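You operate a simulated robot arm through the tools that you are given. There is no shell and no other tool. Be economical: measure what you need, move in short steps, check, and stop when the job is done.

You are at the controls of a simulated two-armed robot. One attempt, no reset.

TASK
Open the lower drawer with a steel handle, take the roll of green tape from the middle shelf of the blue rack and put it in the inside the lower drawer with a steel handle and shut the handle again. Pick up the purple-tipped white stake with one hand, pass it to the other hand and put it on the right end of the long grey bench. Any order will do.

It is judged by the outcome, as a careful person would: the job done as asked, and still so three seconds after it is handed in. It fails if anything else is knocked over, pushed out of place, dropped, spilled or broken.

THE ROBOT
Two 7-joint arms with two-finger parallel grippers on one trunk, on a base that drives. Base frame: it is fixed to the floor where the robot stands at the start and does not move with it; the origin is under the middle of the robot, x ahead of it, y to its left, z up. Readings come in mm, rad, newtons and seconds.
The left shoulder is at the start at [60, 143, 776], the right one opposite. With the tool pointing down near the work surface each hand reaches from about 200 to 720 mm from the robot's upright axis, wherever it stands, measured 20 degrees to its own side. Places, roughly: inside the lower drawer with a steel handle [800, 200, 500]; lower drawer with a steel handle [700, 100, 500]; purple-tipped white stake [0, 1250, 500]; right end of the long grey bench (24x42 cm) [1360, -280, 800]; roll of green tape (7x7x5 cm) [-1800, -2400, 900]. Payload 1.57 kg a hand.
The TCP of each hand is the grasp point between the finger pads, 30 mm short of the fingertips. In the tool frame z runs along the fingers and y along their closing line. The gripper opens to 110 mm. The fingers are 24 mm wide and 12 mm thick; the gripper's body (48 by 112 mm) begins 78 mm behind the TCP.
Orientation is that of the tool frame in the base frame, as a unit quaternion [w, x, y, z]. With the fingers straight down and closing along the base's y, the tool's x points along the base's -x, its y along +y and its z along -z.

THE INTERFACE
- The arms move only by the tool move_arm. It takes "left_steps", "right_steps" or both (then of equal length, played together; a hand with none holds still); each is a list of rows, each a list of 7 numbers: the gripper command, from -1 (fully open) to 1 (shut), values between in proportion, then the shift along the tool's x, y, z in units of 40 mm (1.0 is 40 mm), then the turn, a rotation vector about the tool's x, y, z in units of 4 degrees (1.0 is 4 degrees). In form: [[hand, x, y, z, wx, wy, wz], ...]. A call has 1 to 8 rows; each row shifts and turns the commanded pose from where the row before left it, along the tool's axes as they then stand. A call with a number of a shift or a turn outside -1 to 1 is refused whole. Each row takes 0.2 s and may step no farther than 50 mm and 0.15 rad from the row before; otherwise, or with a gripper value out of range, the whole call is refused. Where a pose cannot be reached the arm comes as near as it can. A force on the tool above 40 N (or 10 N above the force at the start of the call, whichever is more), or a blocked arm, ends the call early, and 0.2 s more pass. The fingers move at their own pace (about 45 mm/s each) and stop on an object; they squeeze with about 25 N. The grip force told is the motor's: it shows also when the fingers shut on nothing. Time passes only in rows, and 0.2 s behind the last, so rows that do not move let the fingers close. The reply holds the time, the measured pose of the TCP, the force on the tool along the base axes, the opening and the grip force, in the units named above and with some noise, with the torque about the TCP (base axes, N m) and any sound that the robot's microphone picked up, and new pictures: "pictures" is both (left out), scene, wrist or none (wrist: the cameras of the hands that moved).
- Cameras (640 x 400 px; columns grow to the right, rows downward): "scene" is now at [30.6, -0.1, 1378.5]; the picture's right is [-0.13, -0.99, 0.00], its down [-0.82, 0.11, -0.57] and it looks along [0.56, -0.08, -0.82] (base axes); focal length 252 px, centre (320, 200). "left" rides on the left gripper at [70, -16, -141] in its tool frame; the picture's right is [0.23, 0.97, 0.00], its down [-0.86, 0.20, -0.48] and it looks along [-0.47, 0.11, 0.88] (tool axes); focal length 222 px, centre (320, 200). "right" rides on the right gripper at [70, 16, -141] in its tool frame; the picture's right is [-0.23, 0.97, 0.00], its down [-0.86, -0.20, -0.48] and it looks along [-0.47, -0.11, 0.88] (tool axes); focal length 222 px, centre (320, 200). There is no depth. A picture from a camera that has moved, and an enlarged one, comes with that camera's place and axes in the base frame and with its lens. The place of the scene camera against the robot may be out by one fixed shift of up to 18 mm in any direction.
- lift_body(by): slides the trunk up (or, below 0, down) by that many mm; the arms and the scene camera ride with it, the base frame stays. It gives what a move gives, with no picture.
- roll_base(legs): drives the robot by 1 to 6 legs, each [ahead, left, turn to the left] in mm, mm and rad, along the robot's own axes; the way and the turn of a leg run together, so that a leg with both is an arc; at most 1500 mm and 3.142 rad a leg. The arms and the cameras ride along, it lands a little off, and it stops where it bumps. It gives what a move gives, and a new picture of the scene camera.
- head_to(pan, tilt): turns the head with the scene camera to pan (to the left, within 1.501 rad either way) and tilt (down, from -0.506 to 1.204), counted from straight ahead of the robot. It gives what a move gives, and a new picture of the scene camera.
- inspect(camera, box): a new picture of the part [left, top, right, bottom] of that camera's present view, enlarged. It takes no simulated time.
- sign_off(): hands the job in; it is judged then, once.

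Work in short steps. Places have to be worked out from the pictures, the camera data and where the tool is seen: move nearer, look again, correct. Check each grasp and each placing, and mend what went wrong. You have 165 turns and 260 pictures in all, those below and enlarged ones among them. Open the grippers and draw the arms clear of the work before you hand the job in, unless the task says otherwise; then end with one line.

The tools are called after "Call:" as a command line: name --argument value ..., lists and objects as JSON in quotes. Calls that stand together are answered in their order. move_arm: Moves the arms, as the interface text tells. Its arguments: {"type":"object","properties":{"left_steps":{"type":"array","items":{"type":"array","items":{"type":"number"}}},"right_steps":{"type":"array","items":{"type":"array","items":{"type":"number"}}},"pictures":{"type":"string","enum":["both","scene","wrist","none"]}},"required":[]} The other tools are called the same way: lift_body (by) slides the trunk up or down; roll_base (legs) drives the base; head_to (pan, tilt) turns the head that bears the scene camera; inspect (camera, box) takes an enlarged picture of a part of a camera's view; sign_off () hands the job in.

At the start:

```text
time_s: 0.0
left_ee_pos: [374.4, 111.7, 810.4]
left_ee_rot: [0.0, 0.0, 1.0, 0.001]
left_wrist_force: [0.2, 0.1, 0.3]
left_wrist_torque: [0.0, -0.01, 0.04]
left_opening: 110.3
left_grip_force: 0.1
right_ee_pos: [450.2, -284.1, 781.2]
right_ee_rot: [0.0, 0.001, 1.0, 0.0]
right_wrist_force: [0.4, 0.3, -0.3]
right_wrist_torque: [0.01, 0.0, 0.02]
right_opening: 110.2
right_grip_force: 0.0
trunk travel left (down, up): [-375.0, 215.0]
robot x, y, heading: [-0.2, -0.7, -0.005]
head pan, tilt: [-0.134, 0.967]
```

scene: 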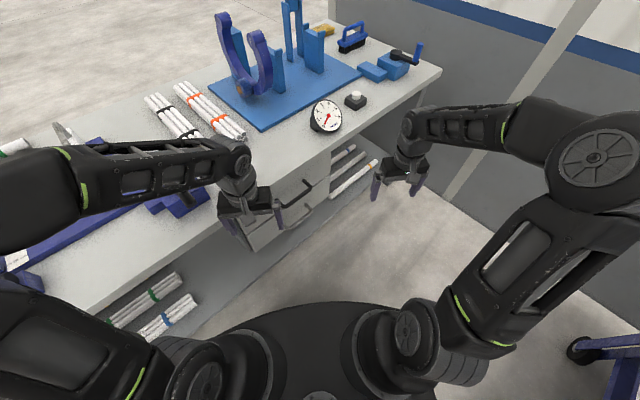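
right: 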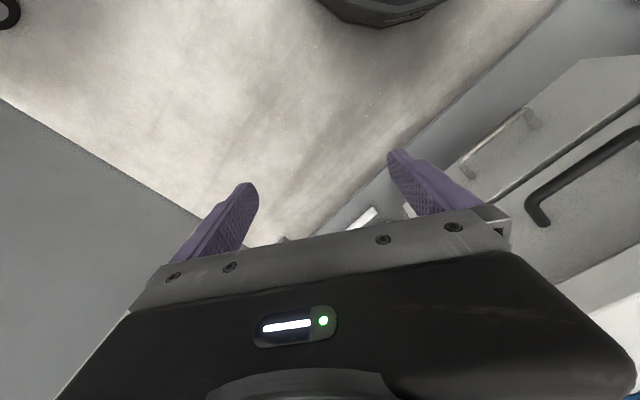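
left: 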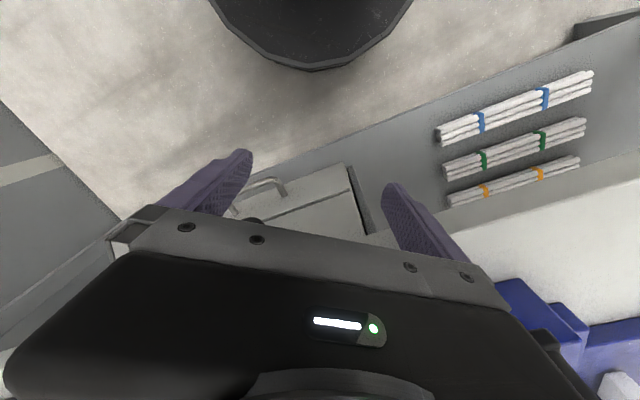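

The bench runs diagonally ahead with two drawers (black handle above, steel below). I look around first: the left side for the stake.

Call:
head_to --pan 0.3 --tilt 0.6

Call:
head_to --pan 1.4 --tilt 0.6

Call:
head_to --pan -1.4 --tilt 0.5

```text
time_s: 0.9
left_ee_pos: [375.4, 111.2, 810.3]
left_ee_rot: [0.0, -0.001, 1.0, 0.0]
left_wrist_force: [-1.3, 0.1, 0.0]
left_wrist_torque: [0.0, -0.01, 0.0]
left_opening: 110.0
left_grip_force: 0.0
right_ee_pos: [449.7, -285.7, 781.1]
right_ee_rot: [0.0, 0.0, 1.0, 0.0]
right_wrist_force: [-0.1, -0.2, 0.2]
right_wrist_torque: [0.01, -0.01, 0.0]
right_opening: 110.0
right_grip_force: 0.0
trunk travel left (down, up): [-375.0, 215.0]
robot x, y, heading: [0.4, 0.5, 0.004]
head pan, tilt: [0.3, 0.6]
camera scene: at [44.0, 35.5, 1408.1], right [0.29, -0.96, 0.0], down [-0.54, -0.17, -0.82], along [0.79, 0.24, -0.57], focal length 252 px, centre (320, 200)
```

scene: 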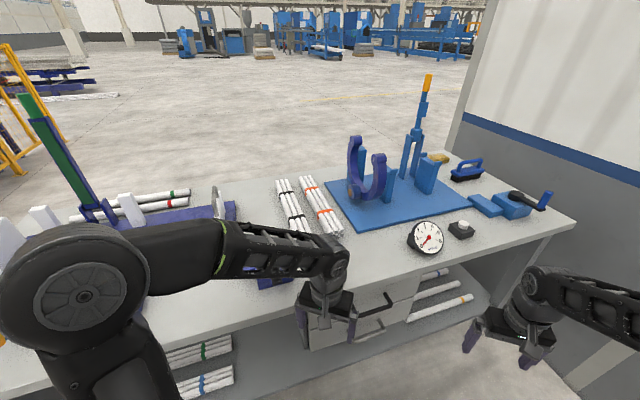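

```text
time_s: 2.2
left_ee_pos: [374.9, 110.1, 810.8]
left_ee_rot: [0.001, 0.0, 1.0, 0.0]
left_wrist_force: [-0.6, 0.2, 0.6]
left_wrist_torque: [-0.03, -0.01, -0.03]
left_opening: 110.0
left_grip_force: 0.1
right_ee_pos: [450.1, -285.4, 780.9]
right_ee_rot: [0.0, 0.001, 1.0, 0.001]
right_wrist_force: [0.3, 0.1, -0.3]
right_wrist_torque: [-0.02, 0.02, -0.01]
right_opening: 109.9
right_grip_force: 0.1
trunk travel left (down, up): [-375.0, 215.0]
robot x, y, heading: [0.4, -0.2, -0.003]
head pan, tilt: [1.4, 0.6]
camera scene: at [-25.3, 96.6, 1408.2], right [0.99, -0.17, 0.0], down [-0.1, -0.56, -0.83], along [0.14, 0.81, -0.56], focal length 252 px, centre (320, 200)
```

scene: 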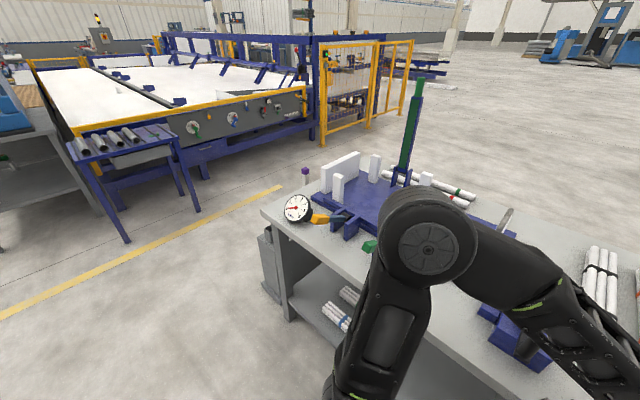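

```text
time_s: 4.7
left_ee_pos: [373.1, 110.9, 810.5]
left_ee_rot: [0.0, -0.001, 1.0, 0.0]
left_wrist_force: [0.3, -0.6, -0.7]
left_wrist_torque: [0.0, -0.02, 0.0]
left_opening: 110.0
left_grip_force: 0.1
right_ee_pos: [450.9, -284.2, 782.1]
right_ee_rot: [0.0, 0.0, 1.0, 0.0]
right_wrist_force: [-0.9, -0.1, -0.7]
right_wrist_torque: [-0.01, 0.02, -0.01]
right_opening: 109.6
right_grip_force: 0.0
trunk travel left (down, up): [-375.0, 215.0]
robot x, y, heading: [0.4, -1.6, -0.002]
head pan, tilt: [-1.4, 0.499]
camera scene: at [-24.9, -80.2, 1417.3], right [-0.99, -0.17, 0.0], down [-0.08, 0.47, -0.88], along [0.15, -0.87, -0.48], focal length 252 px, centre (320, 200)
```

scene: 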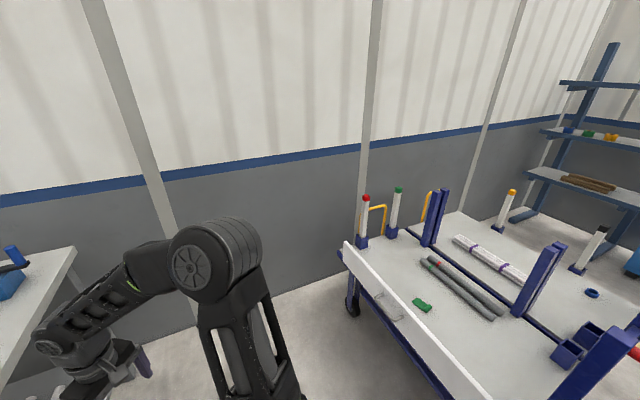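

The purple thing near (305,172) behind the bench's left end may be the stake tip; I zoom on it after turning there, and look at the rack.

Call:
inspect --camera "scene" --box '[480, 20, 640, 300]'

Call:
head_to --pan 1.5 --tilt 0.6

Call:
inspect --camera "scene" --box '[240, 120, 480, 270]'

```text
1.43 times, centred on (560, 160) of scene
camera zoom: at [-24.9, -80.2, 1417.3], right [-0.99, -0.17, 0.0], down [-0.08, 0.47, -0.88], along [0.15, -0.87, -0.48], focal length 361 px, centre (-23, 257)
```

zoom: 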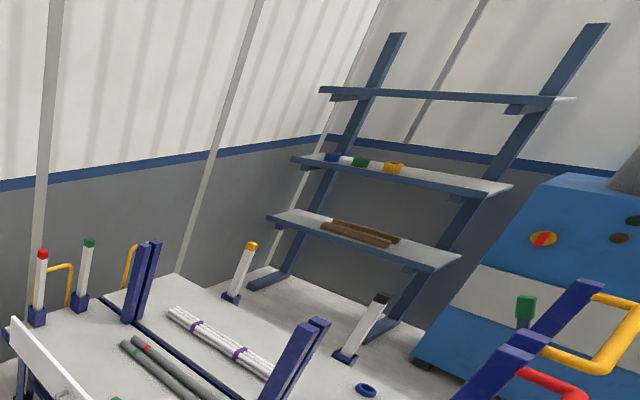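

```text
time_s: 7.2
left_ee_pos: [374.3, 110.2, 810.5]
left_ee_rot: [-0.001, 0.0, 1.0, -0.001]
left_wrist_force: [0.0, 0.0, 1.3]
left_wrist_torque: [-0.01, 0.01, 0.01]
left_opening: 110.1
left_grip_force: 0.1
right_ee_pos: [449.5, -285.7, 780.8]
right_ee_rot: [0.0, 0.0, 1.0, 0.0]
right_wrist_force: [-0.2, -0.3, -0.3]
right_wrist_torque: [-0.01, 0.01, -0.01]
right_opening: 110.2
right_grip_force: 0.1
trunk travel left (down, up): [-375.0, 215.0]
robot x, y, heading: [-1.4, -0.1, -0.0]
head pan, tilt: [1.499, 0.6]
camera scene: at [-34.0, 97.6, 1408.2], right [1.0, -0.07, 0.0], down [-0.04, -0.56, -0.83], along [0.06, 0.82, -0.56], focal length 252 px, centre (320, 200)
```

scene: 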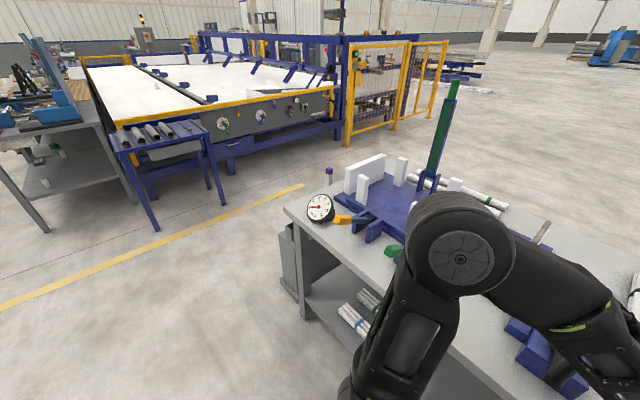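

```text
2.67 times, centred on (360, 195) of scene
camera zoom: at [-34.0, 97.6, 1408.2], right [1.0, -0.07, 0.0], down [-0.04, -0.56, -0.83], along [0.06, 0.82, -0.56], focal length 673 px, centre (213, 213)
```

zoom: 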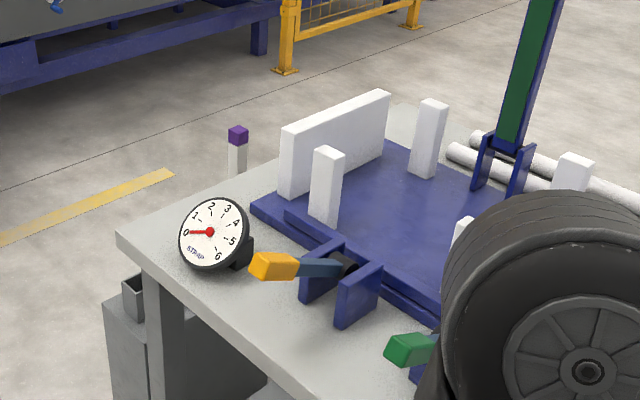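

The stake stands in a grey holder past the bench's left end. I back off and strafe left to look at it closely.

Call:
roll_base --legs '[[-600, 0, 0], [0, 1200, 0]]'

Call:
head_to --pan 0.0 --tilt 0.7

```text
time_s: 16.3
left_ee_pos: [-262.6, 1324.9, 810.3]
left_ee_rot: [0.0, -0.018, 1.0, -0.001]
left_wrist_force: [-0.4, 0.3, -0.4]
left_wrist_torque: [0.0, 0.0, 0.0]
left_opening: 110.0
left_grip_force: 0.0
right_ee_pos: [-173.6, 933.0, 781.6]
right_ee_rot: [0.0, -0.018, 1.0, 0.0]
right_wrist_force: [0.5, -0.4, 0.1]
right_wrist_torque: [-0.04, -0.02, -0.04]
right_opening: 110.2
right_grip_force: 0.1
trunk travel left (down, up): [-375.0, 215.0]
robot x, y, heading: [-633.6, 1201.2, 0.034]
head pan, tilt: [1.499, 0.6]
camera scene: at [-669.3, 1298.2, 1408.2], right [1.0, -0.04, 0.0], down [-0.02, -0.56, -0.82], along [0.03, 0.82, -0.57], focal length 252 px, centre (320, 200)
```

scene: 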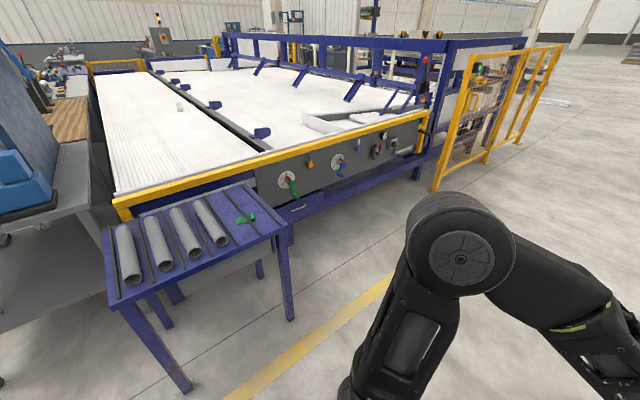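

```text
time_s: 17.9
left_ee_pos: [-261.8, 1324.6, 810.2]
left_ee_rot: [-0.001, -0.017, 1.0, 0.0]
left_wrist_force: [-0.3, -0.3, -0.2]
left_wrist_torque: [-0.01, -0.01, -0.03]
left_opening: 110.0
left_grip_force: 0.1
right_ee_pos: [-171.6, 932.5, 781.9]
right_ee_rot: [-0.001, -0.018, 1.0, 0.0]
right_wrist_force: [0.1, -0.1, 0.5]
right_wrist_torque: [0.0, -0.02, -0.03]
right_opening: 109.9
right_grip_force: 0.0
trunk travel left (down, up): [-375.0, 215.0]
robot x, y, heading: [-626.6, 1199.2, 0.033]
head pan, tilt: [0.0, 0.7]
camera scene: at [-587.6, 1212.7, 1399.6], right [0.04, -1.0, 0.0], down [-0.64, -0.02, -0.76], along [0.76, 0.03, -0.64], focal length 252 px, centre (320, 200)
```

scene: 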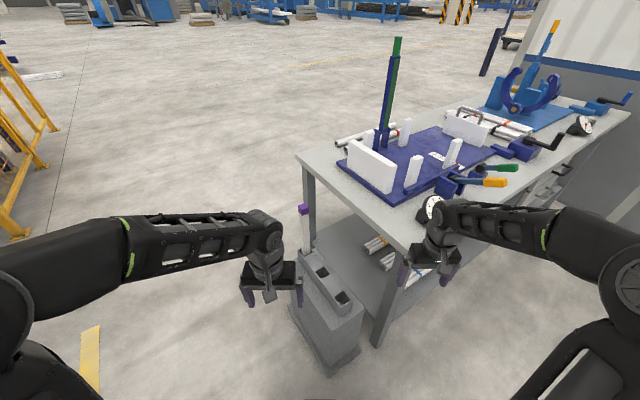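

Call:
inspect --camera "scene" --box '[240, 180, 440, 380]'

```text
2.00 times, centred on (340, 280) of scene
camera zoom: at [-587.6, 1212.7, 1399.6], right [0.04, -1.0, 0.0], down [-0.64, -0.02, -0.76], along [0.76, 0.03, -0.64], focal length 505 px, centre (280, 40)
```

zoom: 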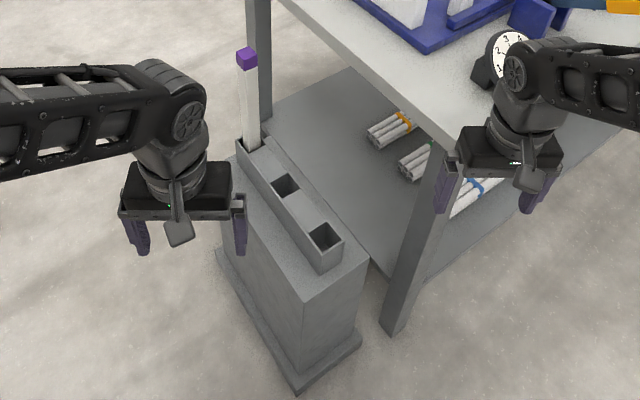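

By triangulation the stake's tip is at about (102, 1299, 775), standing vertical in the end socket of a box (row direction ≈37°), exiting the socket at z≈510. I raise the trunk so the hands clear the bench, then drive to the outer side, heading about -0.7.

Call:
lift_body --by 200

Call:
roll_base --legs '[[0, 312, 0], [0, 0, -0.733], [175, 157, 0]]'

```text
time_s: 20.1
left_ee_pos: [-262.6, 1325.0, 1010.3]
left_ee_rot: [0.0, -0.017, 1.0, 0.0]
left_wrist_force: [0.5, 0.2, 0.2]
left_wrist_torque: [0.0, 0.0, -0.02]
left_opening: 110.1
left_grip_force: 0.0
right_ee_pos: [-171.8, 931.5, 981.2]
right_ee_rot: [0.0, -0.017, 1.0, 0.0]
right_wrist_force: [-0.8, -0.9, -0.2]
right_wrist_torque: [0.02, 0.0, -0.03]
right_opening: 109.9
right_grip_force: 0.1
trunk travel left (down, up): [-575.0, 15.0]
robot x, y, heading: [-631.3, 1198.6, 0.033]
head pan, tilt: [0.0, 0.7]
```

```text
time_s: 25.5
left_ee_pos: [-46.5, 1360.6, 1009.3]
left_ee_rot: [-0.001, 0.345, 0.939, 0.001]
left_wrist_force: [-0.5, -0.4, 0.3]
left_wrist_torque: [0.01, 0.03, -0.03]
left_opening: 110.0
left_grip_force: 0.0
right_ee_pos: [-244.3, 1011.5, 980.9]
right_ee_rot: [-0.001, 0.345, 0.939, 0.0]
right_wrist_force: [0.1, 0.6, -0.1]
right_wrist_torque: [-0.02, 0.04, 0.0]
right_opening: 110.1
right_grip_force: 0.0
trunk travel left (down, up): [-575.0, 15.0]
robot x, y, heading: [-405.6, 1520.0, -0.7]
head pan, tilt: [0.0, 0.7]
camera scene: at [-371.5, 1492.3, 1599.5], right [-0.65, -0.76, 0.0], down [-0.49, 0.42, -0.76], along [0.58, -0.49, -0.64], focal length 252 px, centre (320, 200)
```

scene: 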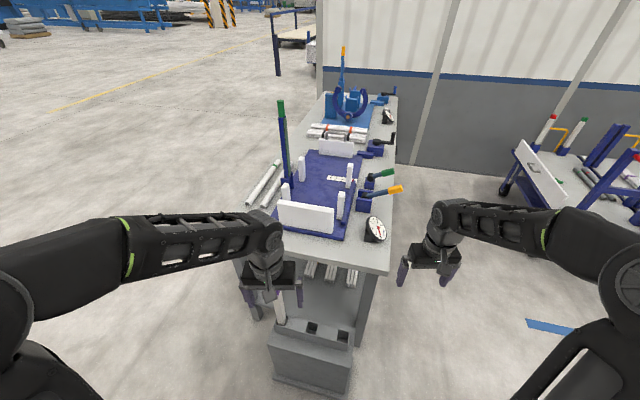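

Now positioned. I turn the left tool toward the bench-end direction (yaw −0.925), shift toward the stake at safe height, and start pitching the tool forward to horizontal.

Call:
move_arm --left_steps '[[-1, -0.7, 0.89, 0, 0, 0, 1], [-1, -0.7, 0.89, 0, 0, 0, 1], [-1, 0, 0, 0, 0, 0, 1], [-1, 0, 0, 0, 0, 0, 0.2], [-1, 0, 0, 0, 0, -1, 0], [-1, 0, 0, 0, 0, -1, 0], [-1, 0, 0, 0, 0, -1, 0], [-1, 0, 0, 0, 0, -1, 0]]' --pictures "none"

Call:
move_arm --left_steps '[[-1, 0, 0, 0, 0, -1, 0], [-1, 0, 0, 0, 0, -1, 0], [-1, 0, 0, 0, 0, -1, 0], [-1, 0, 0, 0, 0, -1, 0], [-1, 0, 0, 0, 0, -1, 0], [-1, 0, 0, 0, 0, -1, 0], [-1, 0, 0, 0, 0, -1, 0], [-1, 0, 0, 0, 0, -1, 0]]' --pictures "none"

Call:
move_arm --left_steps '[[-1, 0, 0, 0, 0, -1, 0], [-1, 0, 0, 0, 0, -1, 0], [-1, 0, 0, 0, 0, -1, 0], [-1, 0, 0, 0, 0, -1, 0], [-1, 0, 0, 0, 0, -1, 0], [-1, 0, 0, 0, 0, -1, 0], [-1, 0, 0, 0, 0, -1, 0], [-1, 0, 0, 0, 0, -1, 0]]' --pictures "both"

```text
time_s: 27.3
left_ee_pos: [42.0, 1376.2, 1010.7]
left_ee_rot: [0.126, 0.442, 0.886, -0.062]
left_wrist_force: [-0.3, -0.7, -0.1]
left_wrist_torque: [0.01, 0.03, 0.01]
left_opening: 109.8
left_grip_force: 0.0
right_ee_pos: [-244.9, 1011.3, 982.0]
right_ee_rot: [0.0, 0.344, 0.939, 0.0]
right_wrist_force: [1.1, 0.4, 0.2]
right_wrist_torque: [-0.01, 0.03, 0.01]
right_opening: 110.0
right_grip_force: 0.1
trunk travel left (down, up): [-575.0, 15.0]
robot x, y, heading: [-405.9, 1517.1, -0.704]
head pan, tilt: [0.0, 0.7]
```

```text
time_s: 29.1
left_ee_pos: [69.1, 1361.1, 1020.1]
left_ee_rot: [0.325, 0.413, 0.837, -0.151]
left_wrist_force: [-0.1, 0.9, 0.2]
left_wrist_torque: [0.04, 0.0, 0.01]
left_opening: 110.3
left_grip_force: 0.1
left hand out of reach, approached as far as the arm can: row 5, 6, 7, 8
right_ee_pos: [-245.6, 1010.9, 981.0]
right_ee_rot: [0.0, 0.343, 0.939, 0.0]
right_wrist_force: [0.3, 0.3, 0.2]
right_wrist_torque: [0.0, -0.01, 0.0]
right_opening: 109.9
right_grip_force: 0.1
trunk travel left (down, up): [-575.0, 15.0]
robot x, y, heading: [-400.6, 1519.8, -0.704]
head pan, tilt: [0.0, 0.7]
```

```text
time_s: 30.9
left_ee_pos: [133.3, 1348.8, 1058.6]
left_ee_rot: [0.477, 0.372, 0.771, -0.201]
left_wrist_force: [0.0, 0.6, 0.9]
left_wrist_torque: [0.01, 0.0, 0.01]
left_opening: 110.0
left_grip_force: 0.0
left hand out of reach, approached as far as the arm can: row 1, 2, 3, 4, 5, 6, 7, 8
right_ee_pos: [-243.5, 1010.2, 981.3]
right_ee_rot: [0.0, 0.344, 0.939, 0.0]
right_wrist_force: [0.1, 0.1, -0.2]
right_wrist_torque: [-0.01, 0.06, 0.0]
right_opening: 110.0
right_grip_force: 0.0
trunk travel left (down, up): [-575.0, 15.0]
robot x, y, heading: [-404.6, 1517.0, -0.702]
head pan, tilt: [0.0, 0.7]
camera scene: at [-371.7, 1493.0, 1599.6], right [-0.65, -0.76, 0.0], down [-0.49, 0.42, -0.76], along [0.58, -0.49, -0.64], focal length 252 px, centre (320, 200)
camera left: at [19.3, 1459.5, 1061.9], right [0.68, 0.71, -0.16], down [0.1, 0.12, 0.99], along [0.72, -0.69, 0.01], focal length 222 px, centre (320, 200)
```

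scene: 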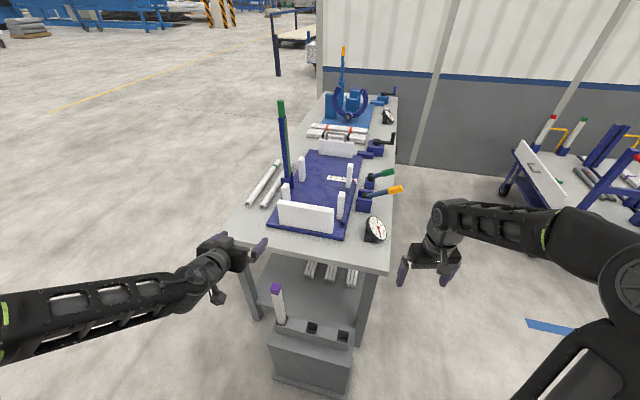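
left: 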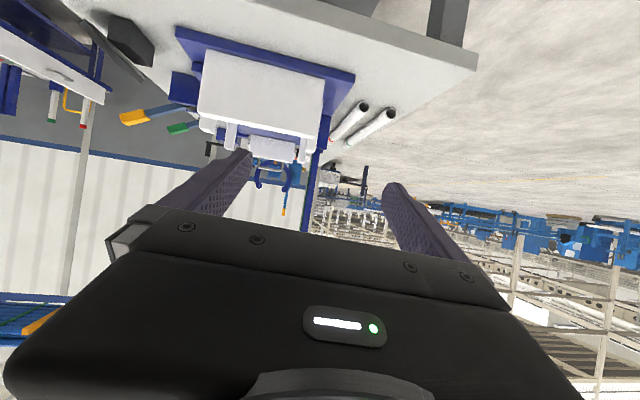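

The wrist reaches only ~62° of pitch with the shoulder this high. I back the base off and lower the trunk so that the hand is around shoulder height, which should allow a near-horizontal approach.

Call:
roll_base --legs '[[-140, 0, 0]]'

Call:
lift_body --by -300

Call:
move_arm --left_steps '[[-1, 0, 0, 0, 0, -1, 0], [-1, 0, 0, 0, 0, -1, 0], [-1, 0, 0, 0, 0, -1, 0], [-1, 0, 0, 0, 0, -1, 0]]' --pictures "both"

```text
time_s: 32.2
left_ee_pos: [25.3, 1438.6, 1060.7]
left_ee_rot: [0.477, 0.372, 0.77, -0.2]
left_wrist_force: [0.1, 0.7, -0.1]
left_wrist_torque: [0.02, -0.01, 0.0]
left_opening: 109.9
left_grip_force: 0.0
right_ee_pos: [-351.9, 1100.9, 983.0]
right_ee_rot: [0.001, 0.344, 0.939, -0.001]
right_wrist_force: [-0.3, 0.8, 0.7]
right_wrist_torque: [0.0, -0.02, -0.02]
right_opening: 110.2
right_grip_force: 0.1
trunk travel left (down, up): [-575.0, 15.0]
robot x, y, heading: [-510.2, 1609.2, -0.703]
head pan, tilt: [0.0, 0.7]
camera scene: at [-480.5, 1583.4, 1599.6], right [-0.65, -0.76, 0.0], down [-0.49, 0.42, -0.77], along [0.58, -0.5, -0.64], focal length 252 px, centre (320, 200)
```

scene: 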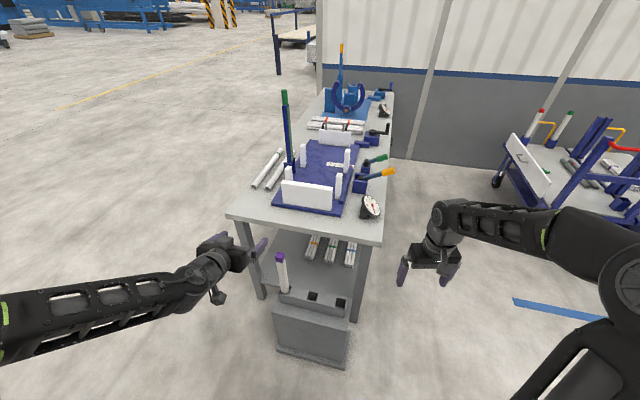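

```text
time_s: 35.2
left_ee_pos: [26.1, 1439.9, 759.5]
left_ee_rot: [0.477, 0.372, 0.771, -0.2]
left_wrist_force: [-0.6, 0.4, -0.1]
left_wrist_torque: [-0.01, -0.03, 0.01]
left_opening: 109.9
left_grip_force: 0.0
right_ee_pos: [-350.7, 1101.6, 681.4]
right_ee_rot: [0.001, 0.344, 0.939, 0.0]
right_wrist_force: [0.7, 0.0, 0.1]
right_wrist_torque: [0.0, 0.01, -0.01]
right_opening: 109.9
right_grip_force: 0.0
trunk travel left (down, up): [-275.0, 315.0]
robot x, y, heading: [-510.5, 1606.5, -0.7]
head pan, tilt: [0.0, 0.7]
```

```text
time_s: 36.2
left_ee_pos: [46.5, 1429.3, 762.7]
left_ee_rot: [0.568, 0.347, 0.705, -0.247]
left_wrist_force: [-0.9, 0.7, -0.4]
left_wrist_torque: [0.04, -0.02, 0.01]
left_opening: 110.1
left_grip_force: 0.3
left hand out of reach, approached as far as the arm can: row 1, 2, 3
right_ee_pos: [-352.3, 1101.0, 681.9]
right_ee_rot: [0.0, 0.345, 0.939, -0.001]
right_wrist_force: [0.0, 0.0, -0.1]
right_wrist_torque: [0.01, 0.01, -0.02]
right_opening: 110.1
right_grip_force: 0.1
trunk travel left (down, up): [-275.0, 315.0]
robot x, y, heading: [-513.5, 1609.9, -0.701]
head pan, tilt: [0.0, 0.7]
camera scene: at [-479.0, 1582.1, 1299.6], right [-0.65, -0.76, 0.0], down [-0.49, 0.42, -0.76], along [0.58, -0.49, -0.64], focal length 252 px, centre (320, 200)
camera left: at [-63.6, 1537.3, 726.1], right [0.72, 0.67, -0.18], down [-0.05, 0.3, 0.95], along [0.69, -0.68, 0.25], focal length 222 px, centre (320, 200)
```

scene: 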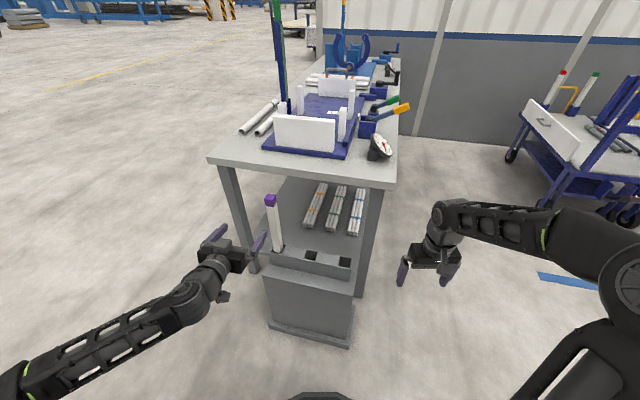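
left: 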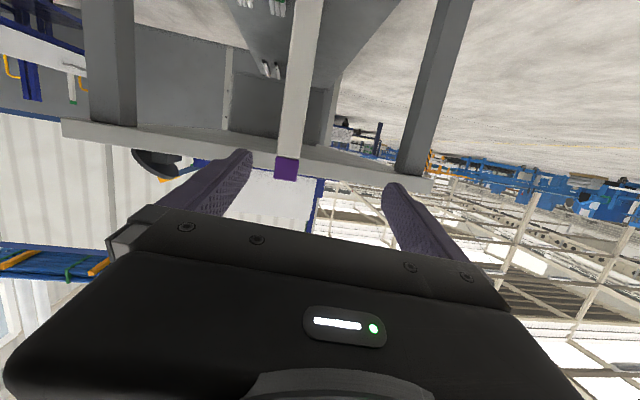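

The stake triangulates to (102,1300) again. I shift the hand −40 mm along tool y, trim yaw, and advance 90 mm.

Call:
move_arm --left_steps '[[-1, 0, -0.5, 0, 0.6, 0, 0], [-1, 0, -0.5, 0, 0, 0, 0], [-1, 0, 0, 0.75, 0, 0, 0], [-1, 0, 0, 0.75, 0, 0, 0], [-1, 0, 0, 0.75, 0, 0, 0]]' --pictures "both"

```text
time_s: 37.4
left_ee_pos: [86.0, 1332.6, 752.2]
left_ee_rot: [0.569, 0.355, 0.693, -0.265]
left_wrist_force: [0.6, -0.1, -0.8]
left_wrist_torque: [0.03, 0.0, 0.03]
left_opening: 110.1
left_grip_force: 0.1
left hand out of reach, approached as far as the arm can: row 1, 2, 3, 4, 5
right_ee_pos: [-350.8, 1099.4, 682.0]
right_ee_rot: [-0.001, 0.344, 0.939, 0.0]
right_wrist_force: [0.7, 0.0, -0.6]
right_wrist_torque: [-0.01, 0.02, -0.01]
right_opening: 110.0
right_grip_force: 0.1
trunk travel left (down, up): [-275.0, 315.0]
robot x, y, heading: [-510.7, 1607.6, -0.702]
head pan, tilt: [0.0, 0.7]
camera scene: at [-479.0, 1582.1, 1299.5], right [-0.65, -0.76, 0.0], down [-0.49, 0.42, -0.76], along [0.58, -0.49, -0.64], focal length 252 px, centre (320, 200)
camera left: at [-19.0, 1444.7, 714.2], right [0.75, 0.64, -0.19], down [-0.04, 0.33, 0.94], along [0.66, -0.7, 0.27], focal length 222 px, centre (320, 200)
```

scene: 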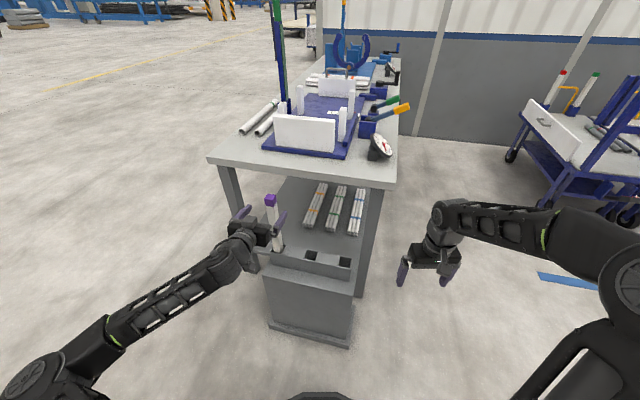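
left: 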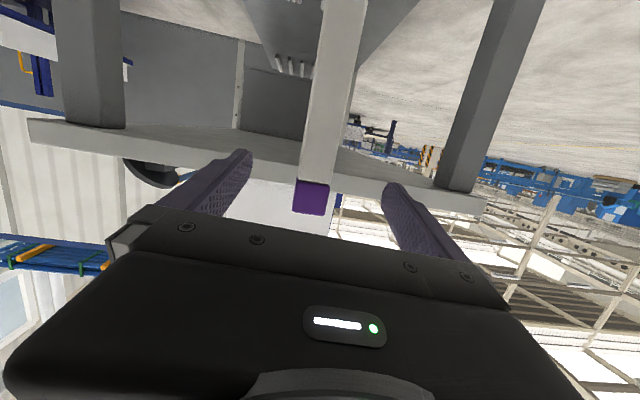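

The stake sits between the fingers; 40 mm forward, ~19 mm down and −8 mm sideways puts the TCP on it. Then I close.

Call:
move_arm --left_steps '[[-1, 0.24, -0.1, 0.5, 0, 0, 0], [-1, 0.24, -0.1, 0.5, 0, 0, 0], [1, 0, 0, 0, 0, 0, 0], [1, 0, 0, 0, 0, 0, 0], [1, 0, 0, 0, 0, 0, 0], [1, 0, 0, 0, 0, 0, 0], [1, 0, 0, 0, 0, 0, 0]]' --pictures "both"

```text
time_s: 39.0
left_ee_pos: [110.6, 1303.7, 750.5]
left_ee_rot: [0.569, 0.354, 0.694, -0.264]
left_wrist_force: [-0.7, -0.9, -0.4]
left_wrist_torque: [-0.27, 0.11, -0.03]
left_opening: 31.2
left_grip_force: 16.0
left hand out of reach, approached as far as the arm can: row 1, 2
right_ee_pos: [-352.5, 1099.8, 682.6]
right_ee_rot: [-0.001, 0.344, 0.939, 0.0]
right_wrist_force: [-0.1, -0.4, 0.4]
right_wrist_torque: [0.0, 0.0, 0.02]
right_opening: 109.8
right_grip_force: 0.1
trunk travel left (down, up): [-275.0, 315.0]
robot x, y, heading: [-510.1, 1605.1, -0.704]
head pan, tilt: [0.0, 0.7]
camera scene: at [-479.0, 1582.0, 1299.6], right [-0.65, -0.76, 0.0], down [-0.49, 0.42, -0.76], along [0.58, -0.49, -0.64], focal length 252 px, centre (320, 200)
camera left: at [6.0, 1415.7, 711.2], right [0.75, 0.64, -0.19], down [-0.04, 0.33, 0.94], along [0.66, -0.7, 0.27], focal length 222 px, centre (320, 200)
```

scene: 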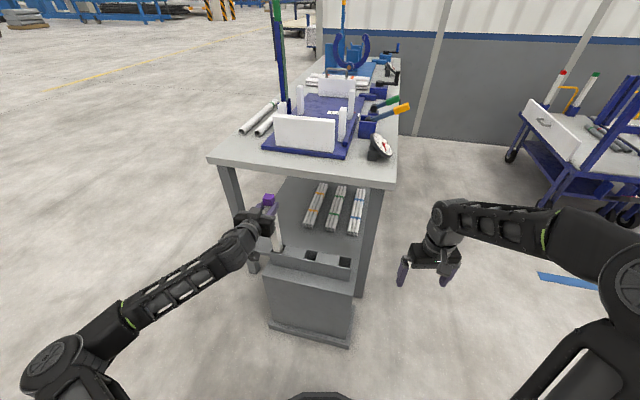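
left: 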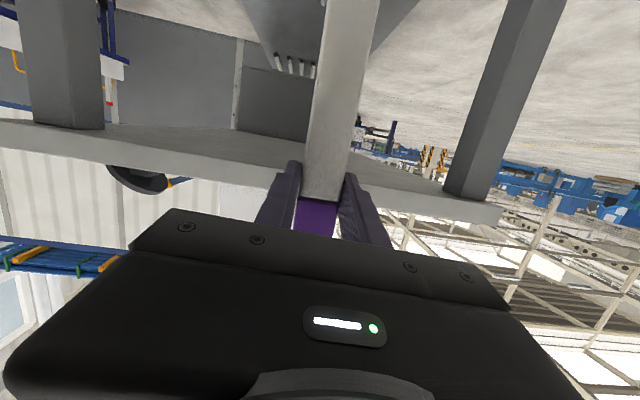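

Gripped (31 mm wide) but right at the tip; for a better balance I reopen, lower the trunk 90 mm, and grip lower down.

Call:
move_arm --left_steps '[[-1, 0, 0, 0, 0, 0, 0], [-1, 0, 0, 0, 0, 0, 0], [-1, 0, 0, 0, 0, 0, 0], [-1, 0, 0, 0, 0, 0, 0]]' --pictures "none"

Call:
lift_body --by -90

Call:
move_arm --left_steps '[[1, 0, 0, 0, 0, 0, 0], [1, 0, 0, 0, 0, 0, 0], [1, 0, 0, 0, 0, 0, 0], [1, 0, 0, 0, 0, 0, 0], [1, 0, 0, 0, 0, 0, 0], [1, 0, 0, 0, 0, 0, 0]]' --pictures "both"

```text
time_s: 40.0
left_ee_pos: [111.3, 1304.2, 749.8]
left_ee_rot: [0.569, 0.355, 0.693, -0.265]
left_wrist_force: [0.3, -0.1, -0.6]
left_wrist_torque: [0.0, 0.03, -0.03]
left_opening: 110.2
left_grip_force: 0.0
right_ee_pos: [-351.6, 1099.1, 681.3]
right_ee_rot: [0.0, 0.344, 0.939, 0.0]
right_wrist_force: [-0.9, 0.4, -0.1]
right_wrist_torque: [-0.01, 0.0, 0.02]
right_opening: 109.9
right_grip_force: 0.1
trunk travel left (down, up): [-275.0, 315.0]
robot x, y, heading: [-509.3, 1607.9, -0.701]
head pan, tilt: [0.0, 0.7]
```

```text
time_s: 41.3
left_ee_pos: [110.0, 1304.9, 660.8]
left_ee_rot: [0.569, 0.354, 0.693, -0.264]
left_wrist_force: [0.0, -0.5, -0.2]
left_wrist_torque: [-0.01, 0.03, 0.02]
left_opening: 110.1
left_grip_force: 0.2
right_ee_pos: [-351.8, 1101.2, 591.9]
right_ee_rot: [-0.001, 0.344, 0.939, 0.0]
right_wrist_force: [-0.3, 0.0, 1.1]
right_wrist_torque: [0.01, 0.01, 0.03]
right_opening: 109.9
right_grip_force: 0.1
trunk travel left (down, up): [-185.0, 405.0]
robot x, y, heading: [-512.3, 1607.5, -0.699]
head pan, tilt: [0.0, 0.7]
```

```text
time_s: 42.7
left_ee_pos: [110.8, 1303.7, 659.4]
left_ee_rot: [0.568, 0.355, 0.694, -0.265]
left_wrist_force: [-2.1, -1.0, 0.3]
left_wrist_torque: [-0.25, 0.36, -0.06]
left_opening: 30.3
left_grip_force: 24.8
right_ee_pos: [-350.9, 1100.6, 591.5]
right_ee_rot: [0.0, 0.344, 0.939, -0.001]
right_wrist_force: [0.2, 0.8, -0.1]
right_wrist_torque: [-0.01, -0.04, 0.06]
right_opening: 110.0
right_grip_force: 0.0
trunk travel left (down, up): [-185.0, 405.0]
robot x, y, heading: [-511.9, 1607.9, -0.706]
head pan, tilt: [0.0, 0.7]
camera scene: at [-479.0, 1582.1, 1209.6], right [-0.65, -0.76, 0.0], down [-0.49, 0.42, -0.76], along [0.58, -0.49, -0.64], focal length 252 px, centre (320, 200)
camera left: at [5.9, 1415.7, 621.1], right [0.75, 0.63, -0.19], down [-0.04, 0.33, 0.94], along [0.66, -0.7, 0.27], focal length 222 px, centre (320, 200)
```

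scene: 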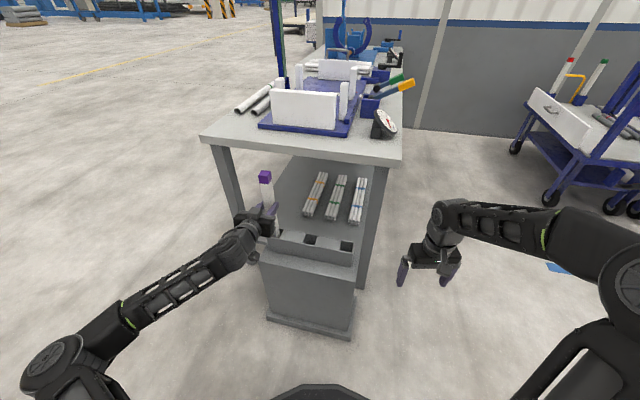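
left: 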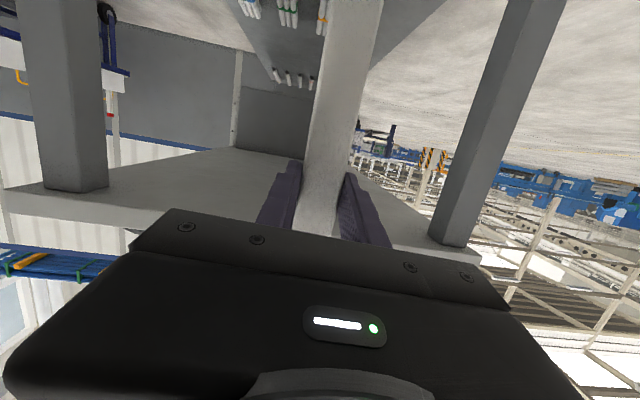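

Good grip (30 mm, 25 N). I lift straight up with the trunk and check.

Call:
lift_body --by 150

Call:
inspect --camera "scene" --box '[180, 120, 420, 360]'

```text
time_s: 44.4
left_ee_pos: [110.0, 1304.2, 809.6]
left_ee_rot: [0.567, 0.356, 0.694, -0.264]
left_wrist_force: [0.0, 0.7, -3.2]
left_wrist_torque: [0.06, 0.02, 0.02]
left_opening: 29.7
left_grip_force: 24.7
right_ee_pos: [-351.2, 1099.6, 741.8]
right_ee_rot: [0.0, 0.344, 0.939, 0.0]
right_wrist_force: [0.2, -0.5, 0.6]
right_wrist_torque: [0.02, 0.0, 0.01]
right_opening: 109.9
right_grip_force: 0.1
trunk travel left (down, up): [-335.0, 255.0]
robot x, y, heading: [-510.5, 1609.0, -0.705]
head pan, tilt: [0.0, 0.7]
```

```text
1.67 times, centred on (300, 240) of scene
camera zoom: at [-478.6, 1581.9, 1359.5], right [-0.65, -0.76, 0.0], down [-0.49, 0.42, -0.76], along [0.58, -0.49, -0.64], focal length 421 px, centre (353, 133)
```

zoom: 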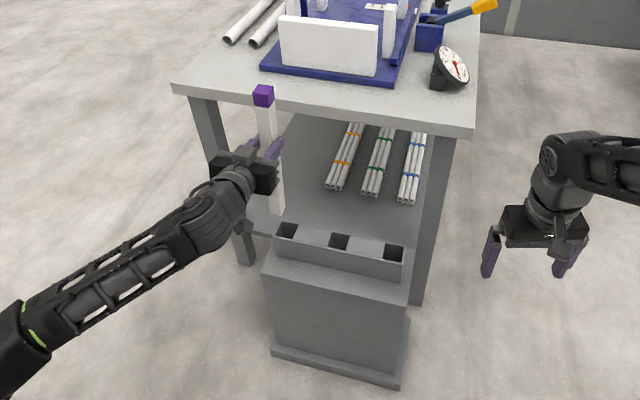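

Stake is free (≈320 mm long, ~3 N). I move the base to open floor clear of the bench and box, then turn the left tool downwards so the stake lies level.

Call:
roll_base --legs '[[-80, 0, 0], [60, -400, 0]]'

Call:
move_arm --left_steps '[[1, 0, 0, 0, 0, 1, 0], [1, 0, 0, 0, 0, 1, 0], [1, 0, 0, 0, 0, 1, 0], [1, 0, 0, 0, 0, 1, 0], [1, 0, 0, 0, 0, 1, 0], [1, 0, 0, 0, 0, 1, 0], [1, 0, 0, 0, 0, 1, 0], [1, 0, 0, 0, 0, 1, 0]]' --pictures "none"

Call:
move_arm --left_steps '[[1, 0, 0, 0, 0, 1, 0], [1, 0, 0, 0, 0, 1, 0], [1, 0, 0, 0, 0, 1, 0], [1, 0, 0, 0, 0, 1, 0], [1, 0, 0, 0, 0, 1, 0], [1, 0, 0, 0, 0, 1, 0], [1, 0, 0, 0, 0, 1, 0], [1, 0, 0, 0, 0, 1, 0]]' --pictures "both"

```text
time_s: 47.6
left_ee_pos: [-167.3, 1004.1, 811.1]
left_ee_rot: [0.568, 0.356, 0.693, -0.265]
left_wrist_force: [0.1, 0.1, -2.6]
left_wrist_torque: [0.02, 0.05, 0.0]
left_opening: 29.7
left_grip_force: 24.7
right_ee_pos: [-629.7, 802.5, 741.6]
right_ee_rot: [0.001, 0.346, 0.938, 0.001]
right_wrist_force: [-0.4, 0.5, -0.5]
right_wrist_torque: [0.02, -0.03, -0.01]
right_opening: 109.9
right_grip_force: 0.0
trunk travel left (down, up): [-335.0, 255.0]
robot x, y, heading: [-784.8, 1307.0, -0.702]
head pan, tilt: [0.0, 0.7]
camera scene: at [-755.8, 1283.8, 1359.5], right [-0.65, -0.76, 0.0], down [-0.49, 0.42, -0.76], along [0.58, -0.5, -0.64], focal length 252 px, centre (320, 200)
```

scene: 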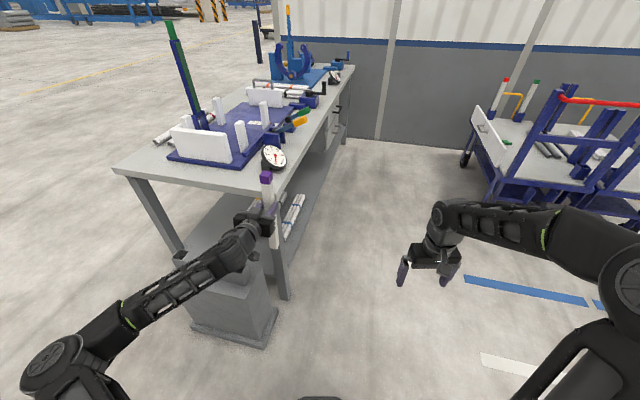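

```text
time_s: 49.4
left_ee_pos: [-166.3, 1006.2, 810.0]
left_ee_rot: [0.355, 0.415, 0.824, -0.155]
left_wrist_force: [-0.2, 0.3, -3.4]
left_wrist_torque: [-0.04, -0.01, -0.04]
left_opening: 30.3
left_grip_force: 25.0
right_ee_pos: [-629.4, 802.1, 741.6]
right_ee_rot: [-0.001, 0.346, 0.938, 0.0]
right_wrist_force: [0.3, -0.2, -0.3]
right_wrist_torque: [0.01, -0.02, -0.04]
right_opening: 109.6
right_grip_force: 0.0
trunk travel left (down, up): [-335.0, 255.0]
robot x, y, heading: [-788.2, 1310.0, -0.71]
head pan, tilt: [0.0, 0.7]
```

```text
time_s: 51.2
left_ee_pos: [-188.3, 1108.6, 785.9]
left_ee_rot: [0.116, 0.443, 0.888, -0.038]
left_wrist_force: [-0.8, -0.2, -2.7]
left_wrist_torque: [-0.09, -0.09, 0.01]
left_opening: 29.7
left_grip_force: 25.2
left hand out of reach, approached as far as the arm can: row 2, 3, 4, 5, 6, 7, 8
right_ee_pos: [-629.2, 802.7, 741.0]
right_ee_rot: [-0.001, 0.345, 0.938, 0.0]
right_wrist_force: [0.3, 0.2, -0.2]
right_wrist_torque: [0.01, 0.0, 0.01]
right_opening: 109.7
right_grip_force: 0.0
trunk travel left (down, up): [-335.0, 255.0]
robot x, y, heading: [-783.8, 1308.6, -0.701]
head pan, tilt: [0.0, 0.7]
camera scene: at [-755.8, 1284.0, 1359.5], right [-0.65, -0.76, 0.0], down [-0.49, 0.42, -0.76], along [0.58, -0.5, -0.64], focal length 252 px, centre (320, 200)
camera left: at [-264.8, 1175.5, 905.9], right [0.64, 0.77, -0.02], down [0.57, -0.46, 0.68], along [0.51, -0.44, -0.74], focal length 222 px, centre (320, 200)
```

scene: 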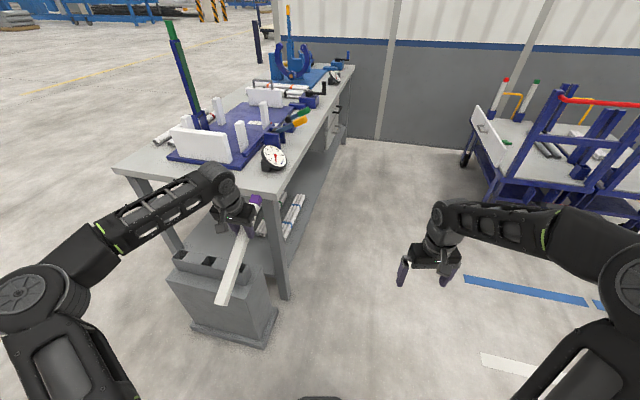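
left: 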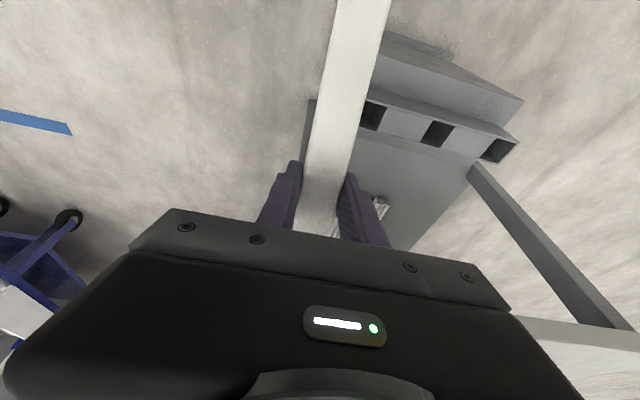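

The stake tip is close to the bench corner; I roll back and to the right into open floor before the hand-over.

Call:
roll_base --legs '[[-170, 0, 0], [0, -250, 0]]'

Call:
head_to --pan 0 --tilt 0.95

```text
time_s: 54.1
left_ee_pos: [-479.5, 1031.5, 785.8]
left_ee_rot: [0.115, 0.441, 0.89, -0.037]
left_wrist_force: [0.1, 0.1, -2.5]
left_wrist_torque: [-0.08, -0.09, 0.02]
left_opening: 29.8
left_grip_force: 24.8
right_ee_pos: [-918.3, 723.8, 741.5]
right_ee_rot: [0.0, 0.343, 0.939, 0.0]
right_wrist_force: [0.1, -0.5, -0.2]
right_wrist_torque: [0.04, 0.01, 0.03]
right_opening: 109.8
right_grip_force: 0.1
trunk travel left (down, up): [-335.0, 255.0]
robot x, y, heading: [-1081.7, 1229.3, -0.699]
head pan, tilt: [0.0, 0.7]
camera scene: at [-1048.1, 1205.0, 1359.5], right [-0.64, -0.76, 0.0], down [-0.49, 0.42, -0.76], along [0.58, -0.49, -0.64], focal length 252 px, centre (320, 200)
```

scene: 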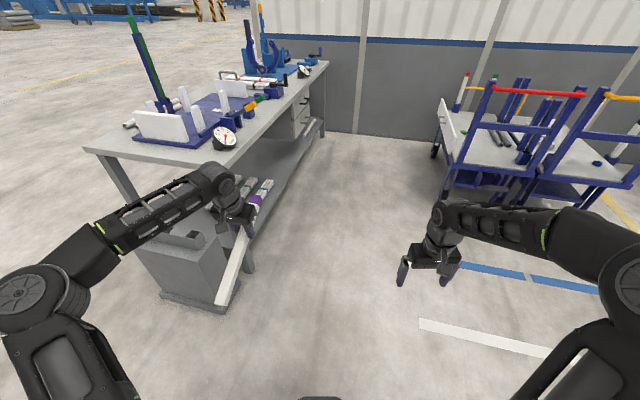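

```text
time_s: 54.9
left_ee_pos: [-478.4, 1031.1, 785.3]
left_ee_rot: [0.116, 0.441, 0.889, -0.037]
left_wrist_force: [-0.4, -0.1, -2.7]
left_wrist_torque: [-0.11, -0.08, 0.0]
left_opening: 29.8
left_grip_force: 25.2
right_ee_pos: [-919.2, 723.4, 741.9]
right_ee_rot: [0.0, 0.343, 0.939, 0.0]
right_wrist_force: [0.1, -0.2, 0.8]
right_wrist_torque: [0.0, 0.01, -0.01]
right_opening: 110.1
right_grip_force: 0.1
trunk travel left (down, up): [-335.0, 255.0]
robot x, y, heading: [-1081.1, 1232.5, -0.701]
head pan, tilt: [0.0, 0.949]
camera scene: at [-1057.1, 1213.2, 1339.8], right [-0.64, -0.76, 0.0], down [-0.62, 0.52, -0.58], along [0.45, -0.38, -0.81], focal length 252 px, centre (320, 200)
```

scene: 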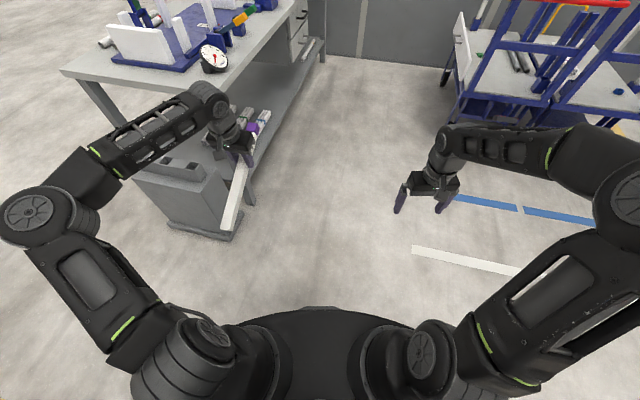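

Now I bring the left hand in front of the robot while levelling the stake.

Call:
move_arm --left_steps '[[1, 0.48, -0.745, -0.14, 0, 1, 0], [1, 0.48, -0.745, -0.1, 0, 1, 0], [1, 0.48, -0.745, 0, 0, 1, 0], [1, 0.48, -0.745, 0, 0, 1, 0], [1, 0.48, -0.745, 0, 0, 1, 0], [1, 0, 0, 0, 0, 1, 0], [1, 0, 0, 0, 0, 0.5, 0]]' --pictures "none"

Call:
move_arm --left_steps '[[1, 0, 0, 0, 0.21, 0, -0.97], [1, 0, 0, 0, 0.21, 0, -0.97], [1, 0, 0, 0, 0.21, 0, -0.97], [1, 0, 0, 0, 0.21, 0, -0.97], [1, 0, 0, 0, 0.21, 0, -0.97], [1, 0, 0, 0, 0.21, 0, -0.97], [1, 0, 0, 0, 0.21, 0, -0.97], [1, 0, 0, 0, 0.21, 0, -0.97]]' --pictures "scene"

```text
time_s: 56.5
left_ee_pos: [-670.5, 1126.9, 766.2]
left_ee_rot: [-0.087, 0.438, 0.893, 0.06]
left_wrist_force: [-0.6, 1.3, -3.6]
left_wrist_torque: [-0.12, -0.05, 0.0]
left_opening: 29.9
left_grip_force: 24.7
left hand out of reach, approached as far as the arm can: row 1, 2, 3, 4, 5, 6, 7
right_ee_pos: [-919.5, 723.1, 741.5]
right_ee_rot: [0.0, 0.343, 0.939, 0.0]
right_wrist_force: [0.7, -0.3, 0.0]
right_wrist_torque: [0.01, -0.01, -0.02]
right_opening: 109.8
right_grip_force: 0.0
trunk travel left (down, up): [-335.0, 255.0]
robot x, y, heading: [-1079.5, 1230.2, -0.702]
head pan, tilt: [0.0, 0.949]
```

```text
time_s: 58.3
left_ee_pos: [-671.8, 1127.6, 765.8]
left_ee_rot: [-0.093, 0.176, 0.979, 0.032]
left_wrist_force: [-0.7, 0.6, -3.4]
left_wrist_torque: [-0.07, -0.13, -0.04]
left_opening: 29.9
left_grip_force: 25.0
right_ee_pos: [-918.5, 724.2, 741.3]
right_ee_rot: [0.0, 0.343, 0.939, 0.0]
right_wrist_force: [0.3, 0.0, -0.1]
right_wrist_torque: [-0.02, 0.01, -0.04]
right_opening: 109.9
right_grip_force: 0.1
trunk travel left (down, up): [-335.0, 255.0]
robot x, y, heading: [-1078.4, 1231.8, -0.698]
head pan, tilt: [0.0, 0.949]
camera scene: at [-1057.3, 1213.2, 1339.8], right [-0.64, -0.76, 0.0], down [-0.62, 0.52, -0.58], along [0.44, -0.38, -0.81], focal length 252 px, centre (320, 200)
```

scene: 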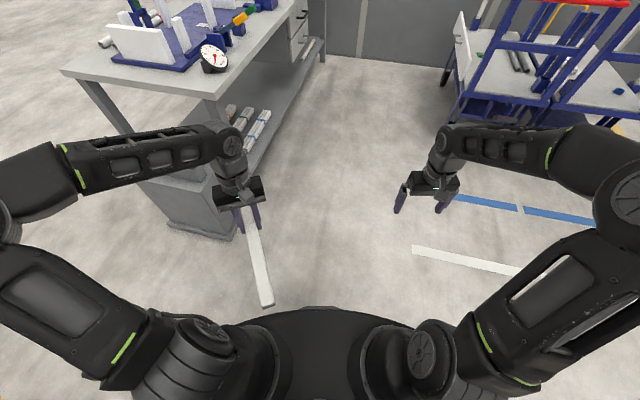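

Stake is level now; I continue yawing and shift the left hand forward/right to centre it.

Call:
move_arm --left_steps '[[1, -0.116, -0.32, 0, 0.21, 0, -0.97], [1, -0.116, -0.32, 0, 0.21, 0, -0.97], [1, -0.116, -0.32, 0, 0.21, 0, -0.97], [1, -0.116, -0.32, 0, 0.21, 0, -0.97], [1, -0.116, -0.32, 0, 0.21, 0, -0.97], [1, -0.116, -0.32, 0, 0.21, 0, -0.97], [1, -0.116, -0.32, 0, 0.21, 0, -0.97], [1, -0.116, -0.32, 0, 0.21, 0, -0.97]]' --pictures "both"

```text
time_s: 60.1
left_ee_pos: [-650.4, 1056.2, 753.6]
left_ee_rot: [-0.091, -0.098, 0.991, -0.004]
left_wrist_force: [-0.7, 0.7, -3.2]
left_wrist_torque: [0.02, -0.12, -0.01]
left_opening: 30.0
left_grip_force: 25.0
left hand out of reach, approached as far as the arm can: row 5, 6, 7, 8
right_ee_pos: [-919.7, 723.7, 741.3]
right_ee_rot: [0.0, 0.342, 0.94, 0.0]
right_wrist_force: [0.7, 0.1, -0.2]
right_wrist_torque: [0.02, 0.03, -0.01]
right_opening: 110.1
right_grip_force: 0.1
trunk travel left (down, up): [-335.0, 255.0]
robot x, y, heading: [-1082.1, 1230.5, -0.703]
head pan, tilt: [0.0, 0.949]
camera scene: at [-1057.2, 1213.2, 1339.8], right [-0.64, -0.76, 0.0], down [-0.62, 0.52, -0.58], along [0.44, -0.38, -0.81], focal length 252 px, centre (320, 200)
camera left: at [-688.3, 1030.1, 904.8], right [-0.41, 0.91, 0.05], down [0.87, 0.37, 0.32], along [0.27, 0.18, -0.95], focal length 222 px, centre (320, 200)
```

scene: 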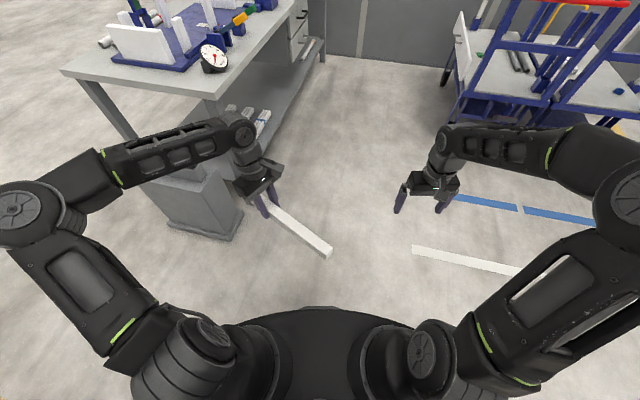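
left: 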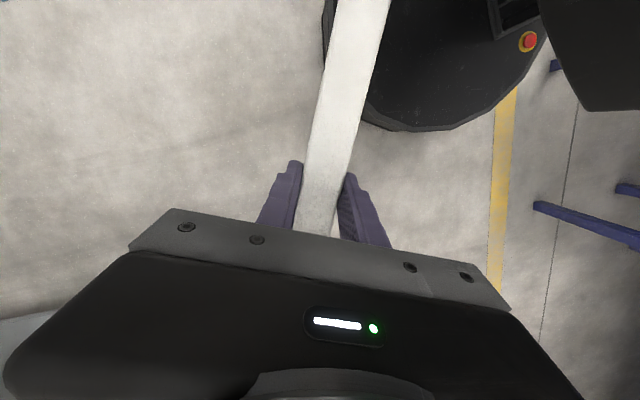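

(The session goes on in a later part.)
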